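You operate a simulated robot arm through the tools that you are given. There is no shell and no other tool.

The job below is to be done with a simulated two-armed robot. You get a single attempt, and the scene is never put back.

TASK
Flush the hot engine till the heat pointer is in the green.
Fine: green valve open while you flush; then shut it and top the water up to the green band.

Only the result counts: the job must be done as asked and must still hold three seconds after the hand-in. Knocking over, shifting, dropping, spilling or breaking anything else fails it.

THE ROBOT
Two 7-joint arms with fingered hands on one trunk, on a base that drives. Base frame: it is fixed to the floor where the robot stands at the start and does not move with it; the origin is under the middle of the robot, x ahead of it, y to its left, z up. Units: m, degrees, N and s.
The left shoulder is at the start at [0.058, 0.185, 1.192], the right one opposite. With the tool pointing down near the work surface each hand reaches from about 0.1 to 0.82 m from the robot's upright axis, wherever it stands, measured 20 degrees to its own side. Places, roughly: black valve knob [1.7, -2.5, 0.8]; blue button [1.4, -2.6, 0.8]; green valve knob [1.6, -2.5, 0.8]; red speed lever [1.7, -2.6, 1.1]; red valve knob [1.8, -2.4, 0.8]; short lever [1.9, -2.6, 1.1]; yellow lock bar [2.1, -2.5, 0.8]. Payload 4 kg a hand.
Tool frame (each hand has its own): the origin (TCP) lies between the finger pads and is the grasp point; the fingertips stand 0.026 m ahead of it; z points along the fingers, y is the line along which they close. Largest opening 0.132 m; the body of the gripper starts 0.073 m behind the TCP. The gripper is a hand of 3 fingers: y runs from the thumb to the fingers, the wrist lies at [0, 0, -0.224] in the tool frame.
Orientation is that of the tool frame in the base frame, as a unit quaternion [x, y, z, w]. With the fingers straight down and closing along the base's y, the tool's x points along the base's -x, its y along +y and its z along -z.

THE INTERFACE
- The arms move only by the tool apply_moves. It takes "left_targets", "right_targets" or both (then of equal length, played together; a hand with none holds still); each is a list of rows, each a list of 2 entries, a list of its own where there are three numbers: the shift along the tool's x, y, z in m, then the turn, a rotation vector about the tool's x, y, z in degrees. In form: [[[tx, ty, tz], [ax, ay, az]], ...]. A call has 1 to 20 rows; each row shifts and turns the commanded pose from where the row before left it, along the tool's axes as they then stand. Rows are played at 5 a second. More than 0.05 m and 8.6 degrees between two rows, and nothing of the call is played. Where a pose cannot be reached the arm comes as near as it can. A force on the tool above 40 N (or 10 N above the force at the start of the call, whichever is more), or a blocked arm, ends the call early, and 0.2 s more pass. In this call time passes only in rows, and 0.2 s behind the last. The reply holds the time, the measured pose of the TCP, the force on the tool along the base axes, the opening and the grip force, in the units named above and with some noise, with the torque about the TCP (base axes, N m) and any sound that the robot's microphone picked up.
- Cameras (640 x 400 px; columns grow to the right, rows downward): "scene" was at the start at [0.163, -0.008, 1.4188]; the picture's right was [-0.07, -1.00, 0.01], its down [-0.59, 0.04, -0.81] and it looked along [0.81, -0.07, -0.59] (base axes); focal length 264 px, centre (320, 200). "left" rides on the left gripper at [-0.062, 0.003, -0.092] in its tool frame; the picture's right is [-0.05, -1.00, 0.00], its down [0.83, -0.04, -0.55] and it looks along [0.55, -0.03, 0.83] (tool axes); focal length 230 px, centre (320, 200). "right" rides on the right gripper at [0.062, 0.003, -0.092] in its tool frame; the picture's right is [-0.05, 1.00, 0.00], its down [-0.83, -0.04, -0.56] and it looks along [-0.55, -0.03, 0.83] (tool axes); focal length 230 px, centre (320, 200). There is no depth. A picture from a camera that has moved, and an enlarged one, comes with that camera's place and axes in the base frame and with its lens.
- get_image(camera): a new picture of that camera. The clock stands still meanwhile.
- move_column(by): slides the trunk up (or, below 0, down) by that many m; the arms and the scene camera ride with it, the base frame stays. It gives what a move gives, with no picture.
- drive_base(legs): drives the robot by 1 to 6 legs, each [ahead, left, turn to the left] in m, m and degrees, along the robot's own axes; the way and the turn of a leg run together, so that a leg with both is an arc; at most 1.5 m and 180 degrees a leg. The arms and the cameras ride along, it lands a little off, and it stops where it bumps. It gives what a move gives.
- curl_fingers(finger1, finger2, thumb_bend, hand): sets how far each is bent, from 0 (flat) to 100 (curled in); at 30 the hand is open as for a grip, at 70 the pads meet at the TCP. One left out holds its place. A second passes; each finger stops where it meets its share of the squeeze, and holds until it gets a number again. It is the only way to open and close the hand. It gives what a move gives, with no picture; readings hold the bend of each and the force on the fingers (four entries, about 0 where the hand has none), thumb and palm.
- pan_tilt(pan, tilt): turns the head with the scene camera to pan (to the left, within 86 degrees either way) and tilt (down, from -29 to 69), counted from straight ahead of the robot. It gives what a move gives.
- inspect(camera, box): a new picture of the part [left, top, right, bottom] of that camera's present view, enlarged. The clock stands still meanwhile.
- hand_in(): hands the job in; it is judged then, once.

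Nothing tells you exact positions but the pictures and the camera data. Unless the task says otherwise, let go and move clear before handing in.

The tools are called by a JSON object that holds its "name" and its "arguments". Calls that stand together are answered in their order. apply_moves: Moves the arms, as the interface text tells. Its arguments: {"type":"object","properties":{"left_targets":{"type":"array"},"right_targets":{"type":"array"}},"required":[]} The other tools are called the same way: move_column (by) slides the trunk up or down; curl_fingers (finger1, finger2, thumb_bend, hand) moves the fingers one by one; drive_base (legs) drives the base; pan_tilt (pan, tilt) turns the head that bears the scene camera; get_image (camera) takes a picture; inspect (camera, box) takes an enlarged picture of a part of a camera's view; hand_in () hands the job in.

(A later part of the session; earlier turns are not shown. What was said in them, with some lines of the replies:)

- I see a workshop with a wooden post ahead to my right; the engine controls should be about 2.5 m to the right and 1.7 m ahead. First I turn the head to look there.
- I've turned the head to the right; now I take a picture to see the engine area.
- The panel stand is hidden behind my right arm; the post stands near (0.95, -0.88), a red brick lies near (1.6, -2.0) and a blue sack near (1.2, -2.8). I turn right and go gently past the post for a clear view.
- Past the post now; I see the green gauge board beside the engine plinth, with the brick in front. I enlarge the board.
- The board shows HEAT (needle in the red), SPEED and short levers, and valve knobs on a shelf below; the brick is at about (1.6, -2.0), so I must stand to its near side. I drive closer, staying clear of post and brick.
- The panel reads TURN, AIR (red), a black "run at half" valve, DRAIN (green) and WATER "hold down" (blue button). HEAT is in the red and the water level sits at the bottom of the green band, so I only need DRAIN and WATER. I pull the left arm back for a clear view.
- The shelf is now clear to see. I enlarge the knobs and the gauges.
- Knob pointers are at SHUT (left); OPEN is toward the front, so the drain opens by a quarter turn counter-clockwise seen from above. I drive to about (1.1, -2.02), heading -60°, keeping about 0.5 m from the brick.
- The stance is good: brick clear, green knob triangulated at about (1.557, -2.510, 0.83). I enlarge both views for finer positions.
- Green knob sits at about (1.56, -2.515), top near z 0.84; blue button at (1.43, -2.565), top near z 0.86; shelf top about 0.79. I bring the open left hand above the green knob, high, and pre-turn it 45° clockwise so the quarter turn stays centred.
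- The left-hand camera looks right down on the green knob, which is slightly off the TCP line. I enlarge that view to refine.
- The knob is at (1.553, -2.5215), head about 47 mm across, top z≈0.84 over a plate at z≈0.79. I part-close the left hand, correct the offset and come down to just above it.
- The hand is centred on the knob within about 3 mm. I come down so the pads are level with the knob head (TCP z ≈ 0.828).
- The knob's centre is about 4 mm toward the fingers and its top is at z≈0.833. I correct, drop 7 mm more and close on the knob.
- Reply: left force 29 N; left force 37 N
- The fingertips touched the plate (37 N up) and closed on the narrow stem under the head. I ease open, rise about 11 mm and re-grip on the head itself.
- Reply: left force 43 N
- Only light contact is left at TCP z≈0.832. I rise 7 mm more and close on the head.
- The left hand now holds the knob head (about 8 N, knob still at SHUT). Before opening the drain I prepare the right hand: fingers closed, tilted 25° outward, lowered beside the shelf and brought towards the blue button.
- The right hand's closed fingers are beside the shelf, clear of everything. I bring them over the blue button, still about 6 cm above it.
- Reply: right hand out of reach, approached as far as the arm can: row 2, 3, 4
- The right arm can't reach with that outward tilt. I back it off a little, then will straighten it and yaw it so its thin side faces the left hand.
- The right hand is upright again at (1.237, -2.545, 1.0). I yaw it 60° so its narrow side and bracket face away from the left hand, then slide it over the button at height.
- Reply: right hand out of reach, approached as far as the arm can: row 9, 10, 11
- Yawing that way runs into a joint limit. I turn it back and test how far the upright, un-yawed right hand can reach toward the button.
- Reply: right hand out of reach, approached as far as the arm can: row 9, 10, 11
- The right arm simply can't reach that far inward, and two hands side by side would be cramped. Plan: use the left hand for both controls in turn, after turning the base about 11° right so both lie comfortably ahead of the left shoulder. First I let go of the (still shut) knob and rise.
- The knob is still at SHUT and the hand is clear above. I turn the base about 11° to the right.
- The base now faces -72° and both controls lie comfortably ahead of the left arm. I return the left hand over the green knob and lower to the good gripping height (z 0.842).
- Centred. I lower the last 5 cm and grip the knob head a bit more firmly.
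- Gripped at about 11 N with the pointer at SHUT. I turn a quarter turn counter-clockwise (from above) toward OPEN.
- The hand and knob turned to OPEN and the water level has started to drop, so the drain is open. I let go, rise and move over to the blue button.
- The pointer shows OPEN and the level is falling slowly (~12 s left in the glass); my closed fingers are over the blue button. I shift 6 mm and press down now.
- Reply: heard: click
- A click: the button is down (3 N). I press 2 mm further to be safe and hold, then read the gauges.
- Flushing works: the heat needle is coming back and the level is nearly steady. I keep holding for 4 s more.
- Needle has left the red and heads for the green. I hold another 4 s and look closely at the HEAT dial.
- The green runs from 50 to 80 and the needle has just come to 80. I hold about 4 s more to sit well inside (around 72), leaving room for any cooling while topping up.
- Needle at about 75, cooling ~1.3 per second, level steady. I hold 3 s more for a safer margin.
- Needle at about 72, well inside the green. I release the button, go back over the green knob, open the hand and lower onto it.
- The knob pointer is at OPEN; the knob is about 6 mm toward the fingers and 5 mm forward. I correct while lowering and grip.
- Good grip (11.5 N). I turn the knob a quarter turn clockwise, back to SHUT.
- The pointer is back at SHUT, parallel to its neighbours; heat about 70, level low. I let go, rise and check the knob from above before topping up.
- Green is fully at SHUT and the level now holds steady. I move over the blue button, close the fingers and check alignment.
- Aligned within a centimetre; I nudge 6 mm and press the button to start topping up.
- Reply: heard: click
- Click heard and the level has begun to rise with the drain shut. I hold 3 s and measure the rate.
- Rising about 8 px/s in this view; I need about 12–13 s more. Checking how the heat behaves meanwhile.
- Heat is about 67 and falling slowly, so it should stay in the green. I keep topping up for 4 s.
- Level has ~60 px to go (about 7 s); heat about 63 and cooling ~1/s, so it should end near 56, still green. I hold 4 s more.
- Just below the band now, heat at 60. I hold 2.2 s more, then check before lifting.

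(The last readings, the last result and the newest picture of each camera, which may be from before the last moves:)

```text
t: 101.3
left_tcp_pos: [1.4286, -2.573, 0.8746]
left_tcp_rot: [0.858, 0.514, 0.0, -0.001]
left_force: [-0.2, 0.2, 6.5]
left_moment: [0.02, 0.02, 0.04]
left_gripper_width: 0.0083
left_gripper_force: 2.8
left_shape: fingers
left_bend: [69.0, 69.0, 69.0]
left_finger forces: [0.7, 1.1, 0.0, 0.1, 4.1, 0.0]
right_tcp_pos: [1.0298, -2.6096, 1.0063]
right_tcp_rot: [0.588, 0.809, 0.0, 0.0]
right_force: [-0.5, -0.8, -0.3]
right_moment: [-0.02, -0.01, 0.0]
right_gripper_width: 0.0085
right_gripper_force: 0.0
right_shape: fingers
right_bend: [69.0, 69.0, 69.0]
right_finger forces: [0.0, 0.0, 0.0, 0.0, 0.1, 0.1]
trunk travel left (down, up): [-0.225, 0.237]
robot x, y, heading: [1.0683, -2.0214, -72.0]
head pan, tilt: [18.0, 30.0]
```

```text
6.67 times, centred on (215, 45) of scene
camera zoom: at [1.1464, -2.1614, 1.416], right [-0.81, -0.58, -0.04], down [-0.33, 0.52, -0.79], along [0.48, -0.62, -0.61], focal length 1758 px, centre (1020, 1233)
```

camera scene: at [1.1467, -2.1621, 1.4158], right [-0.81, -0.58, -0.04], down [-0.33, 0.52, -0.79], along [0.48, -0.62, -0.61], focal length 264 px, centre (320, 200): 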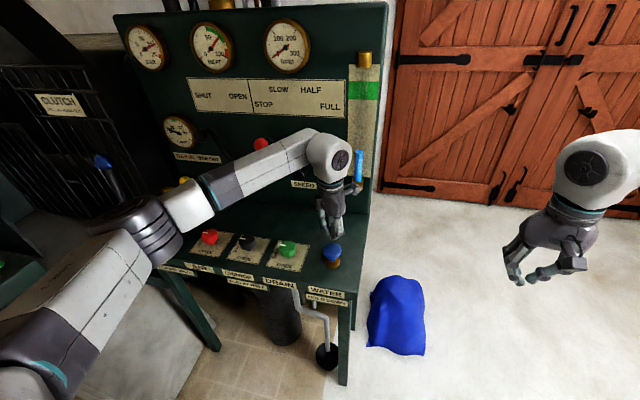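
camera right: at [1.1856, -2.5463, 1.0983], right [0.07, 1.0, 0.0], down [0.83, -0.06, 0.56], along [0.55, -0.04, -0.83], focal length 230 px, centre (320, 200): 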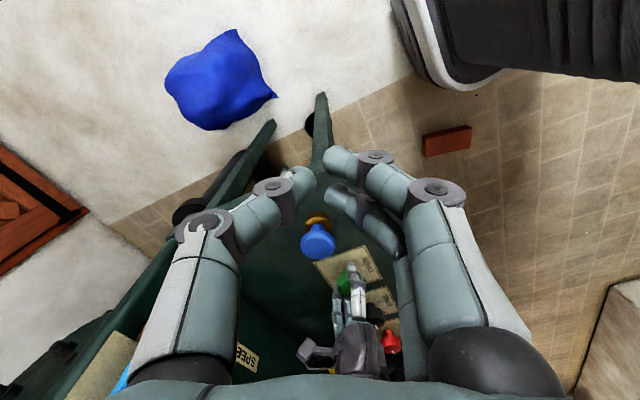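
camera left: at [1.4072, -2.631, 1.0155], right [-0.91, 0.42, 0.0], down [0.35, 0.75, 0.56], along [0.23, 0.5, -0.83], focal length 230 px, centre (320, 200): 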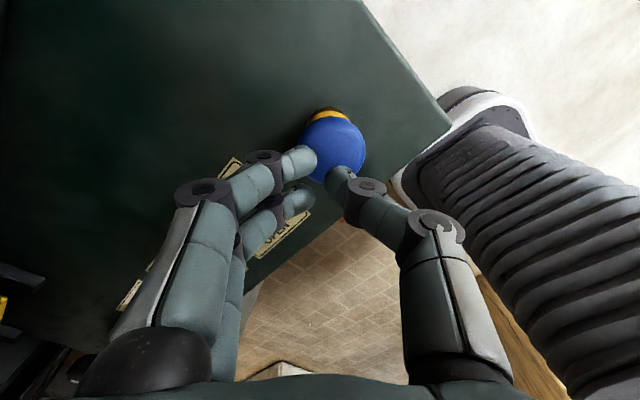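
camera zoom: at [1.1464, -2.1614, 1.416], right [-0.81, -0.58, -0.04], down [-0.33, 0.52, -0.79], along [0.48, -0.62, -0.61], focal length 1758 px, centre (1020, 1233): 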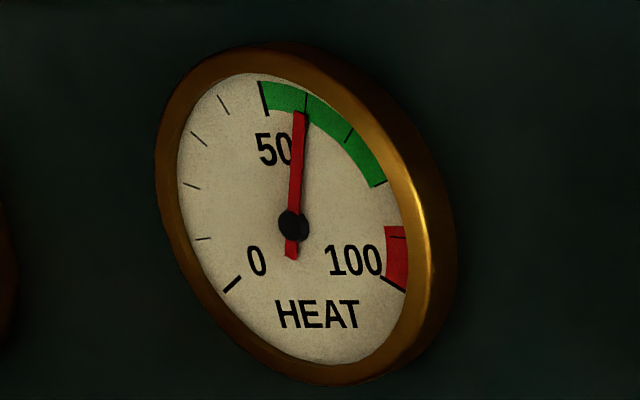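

The level is inside the green band (about a quarter up), heat about 58. I hold 0.4 s more to reach mid-band and lift straight off.

{"name": "apply_moves", "arguments": {"left_targets": [[[0, 0, 0], [0, 0, 0]], [[0, 0, 0], [0, 0, 0]], [[0, 0, -0.04], [0, 0, 0]], [[0, 0, -0.04], [0, 0, 0]], [[0, 0, -0.03], [0, 0, 0]]]}}

{"name": "inspect", "arguments": {"camera": "scene", "box": [320, 40, 400, 190]}}

{"name": "get_image", "arguments": {"camera": "scene"}}

{"name": "inspect", "arguments": {"camera": "scene", "box": [185, 15, 245, 75]}}

```text
t: 102.5
left_tcp_pos: [1.43, -2.5728, 0.9852]
left_tcp_rot: [0.857, 0.516, 0.0, -0.001]
left_force: [-0.5, -0.1, 0.8]
left_moment: [0.01, 0.02, 0.0]
left_gripper_width: 0.0082
left_gripper_force: 0.0
left_shape: fingers
left_bend: [69.0, 69.0, 69.0]
left_finger forces: [0.1, 0.1, 0.0, 0.0, 0.0, 0.0]
right_tcp_pos: [1.03, -2.6106, 1.0059]
right_tcp_rot: [0.588, 0.809, 0.0, 0.0]
right_force: [0.2, 0.2, -0.5]
right_moment: [0.01, 0.02, -0.01]
right_gripper_width: 0.0087
right_gripper_force: 0.0
right_shape: fingers
right_bend: [69.0, 69.0, 69.0]
right_finger forces: [0.1, 0.1, 0.1, 0.1, 0.0, 0.0]
trunk travel left (down, up): [-0.225, 0.237]
robot x, y, heading: [1.0705, -2.0217, -72.2]
head pan, tilt: [18.0, 30.0]
```

```text
2.67 times, centred on (360, 115) of scene
camera zoom: at [1.1467, -2.1619, 1.4159], right [-0.81, -0.58, -0.04], down [-0.33, 0.52, -0.79], along [0.48, -0.62, -0.61], focal length 703 px, centre (213, 427)
```

zoom: 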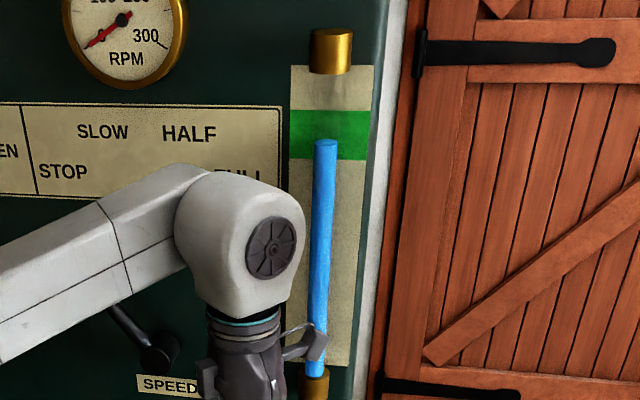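

```text
taken
camera scene: at [1.1467, -2.1619, 1.4159], right [-0.81, -0.58, -0.04], down [-0.33, 0.52, -0.79], along [0.48, -0.62, -0.61], focal length 264 px, centre (320, 200)
```

scene: 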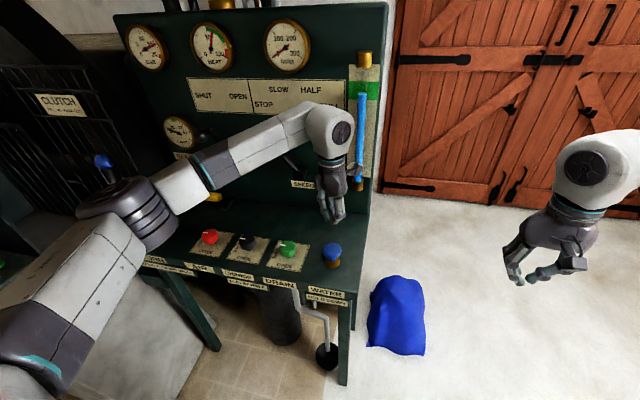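

```text
6.67 times, centred on (215, 45) of scene
camera zoom: at [1.1467, -2.1619, 1.4159], right [-0.81, -0.58, -0.04], down [-0.33, 0.52, -0.79], along [0.48, -0.62, -0.61], focal length 1758 px, centre (1020, 1233)
```

zoom: 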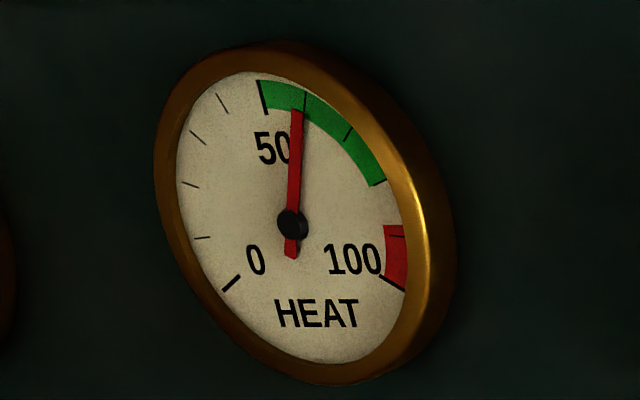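

The button is up, level sits mid-band, heat about 57 in the green, drain shut. I draw the left hand back clear of the shelf and take a last look.

{"name": "apply_moves", "arguments": {"left_targets": [[[0, 0, -0.03], [0, 0, 0]], [[0.028, -0.029, 0], [0, 0, 0]], [[0.028, -0.029, 0], [0, 0, 0]], [[0.028, -0.029, 0], [0, 0, 0]], [[0.028, -0.029, 0], [0, 0, 0]]]}}

{"name": "get_image", "arguments": {"camera": "scene"}}

{"name": "inspect", "arguments": {"camera": "scene", "box": [180, 10, 400, 190]}}

{"name": "inspect", "arguments": {"camera": "scene", "box": [180, 200, 400, 380]}}

```text
t: 103.7
left_tcp_pos: [1.3788, -2.4167, 1.0172]
left_tcp_rot: [0.857, 0.515, 0.0, 0.0]
left_force: [-0.5, 0.0, 0.5]
left_moment: [-0.02, -0.01, -0.02]
left_gripper_width: 0.0082
left_gripper_force: 0.1
left_shape: fingers
left_bend: [69.0, 69.0, 69.0]
left_finger forces: [0.1, 0.0, 0.0, 0.0, 0.0, 0.0]
right_tcp_pos: [1.0299, -2.6103, 1.0072]
right_tcp_rot: [0.588, 0.809, -0.001, 0.0]
right_force: [0.7, 0.8, 0.0]
right_moment: [-0.02, -0.01, -0.02]
right_gripper_width: 0.0084
right_gripper_force: 0.0
right_shape: fingers
right_bend: [69.0, 69.0, 69.0]
right_finger forces: [0.0, 0.0, 0.0, 0.0, 0.1, 0.0]
trunk travel left (down, up): [-0.225, 0.237]
robot x, y, heading: [1.0714, -2.0178, -72.2]
head pan, tilt: [18.0, 30.0]
```

```text
taken
camera scene: at [1.147, -2.1608, 1.416], right [-0.81, -0.58, -0.04], down [-0.33, 0.52, -0.79], along [0.48, -0.62, -0.61], focal length 264 px, centre (320, 200)
```

scene: 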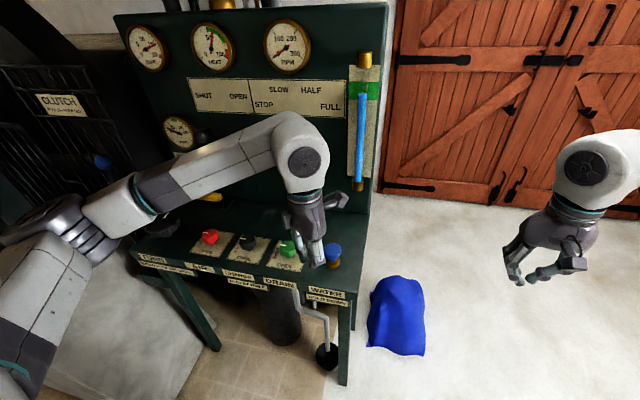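

```text
2.22 times, centred on (290, 100) of scene
camera zoom: at [1.147, -2.1608, 1.416], right [-0.81, -0.58, -0.04], down [-0.33, 0.52, -0.79], along [0.48, -0.62, -0.61], focal length 586 px, centre (387, 422)
```

zoom: 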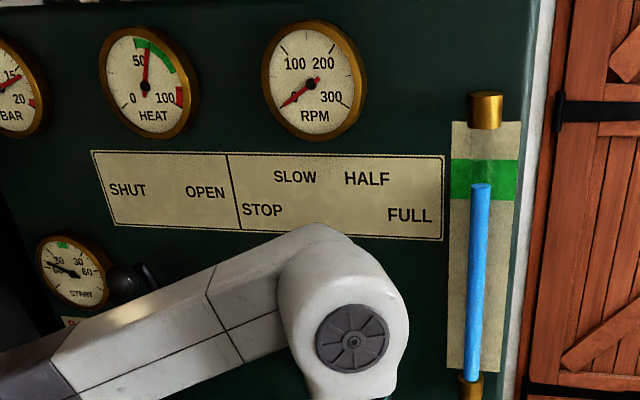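

```text
2.22 times, centred on (290, 290) of scene
camera zoom: at [1.147, -2.1608, 1.416], right [-0.81, -0.58, -0.04], down [-0.33, 0.52, -0.79], along [0.48, -0.62, -0.61], focal length 586 px, centre (387, 0)
```

zoom: 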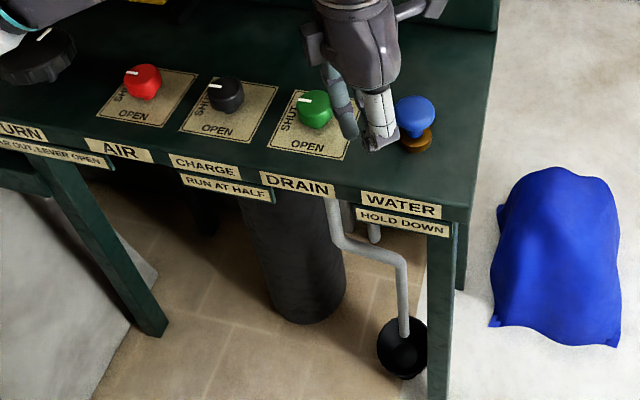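

The water stands mid green band and holds, the heat pointer is at about 57 inside the green, DRAIN is shut, the WATER button is up, and nothing else has moved. Both hands are clear, so I hand in.

{"name": "hand_in", "arguments": {}}

```text
The job is handed in.
```

The engine is flushed and the job is handed in. At my last look the heat pointer was at about 57, inside the green (50 to 80).

- **Flush:** I opened the green drain valve first, then held the water button down for about 17 seconds. Heat fell from the red to about 72 while the drain was open.
- **Shut and top up:** I turned the drain back to SHUT and saw the level hold steady. I then held the water button again until the level reached about the middle of the green band. Heat dropped to about 57 during the top-up.
- **Other items:** The other valves and levers were not touched. I saw no spill, and nothing else was moved or knocked.

Both hands are clear of the panel. The reply to the hand-in only confirmed receipt, so I don't have the verdict.
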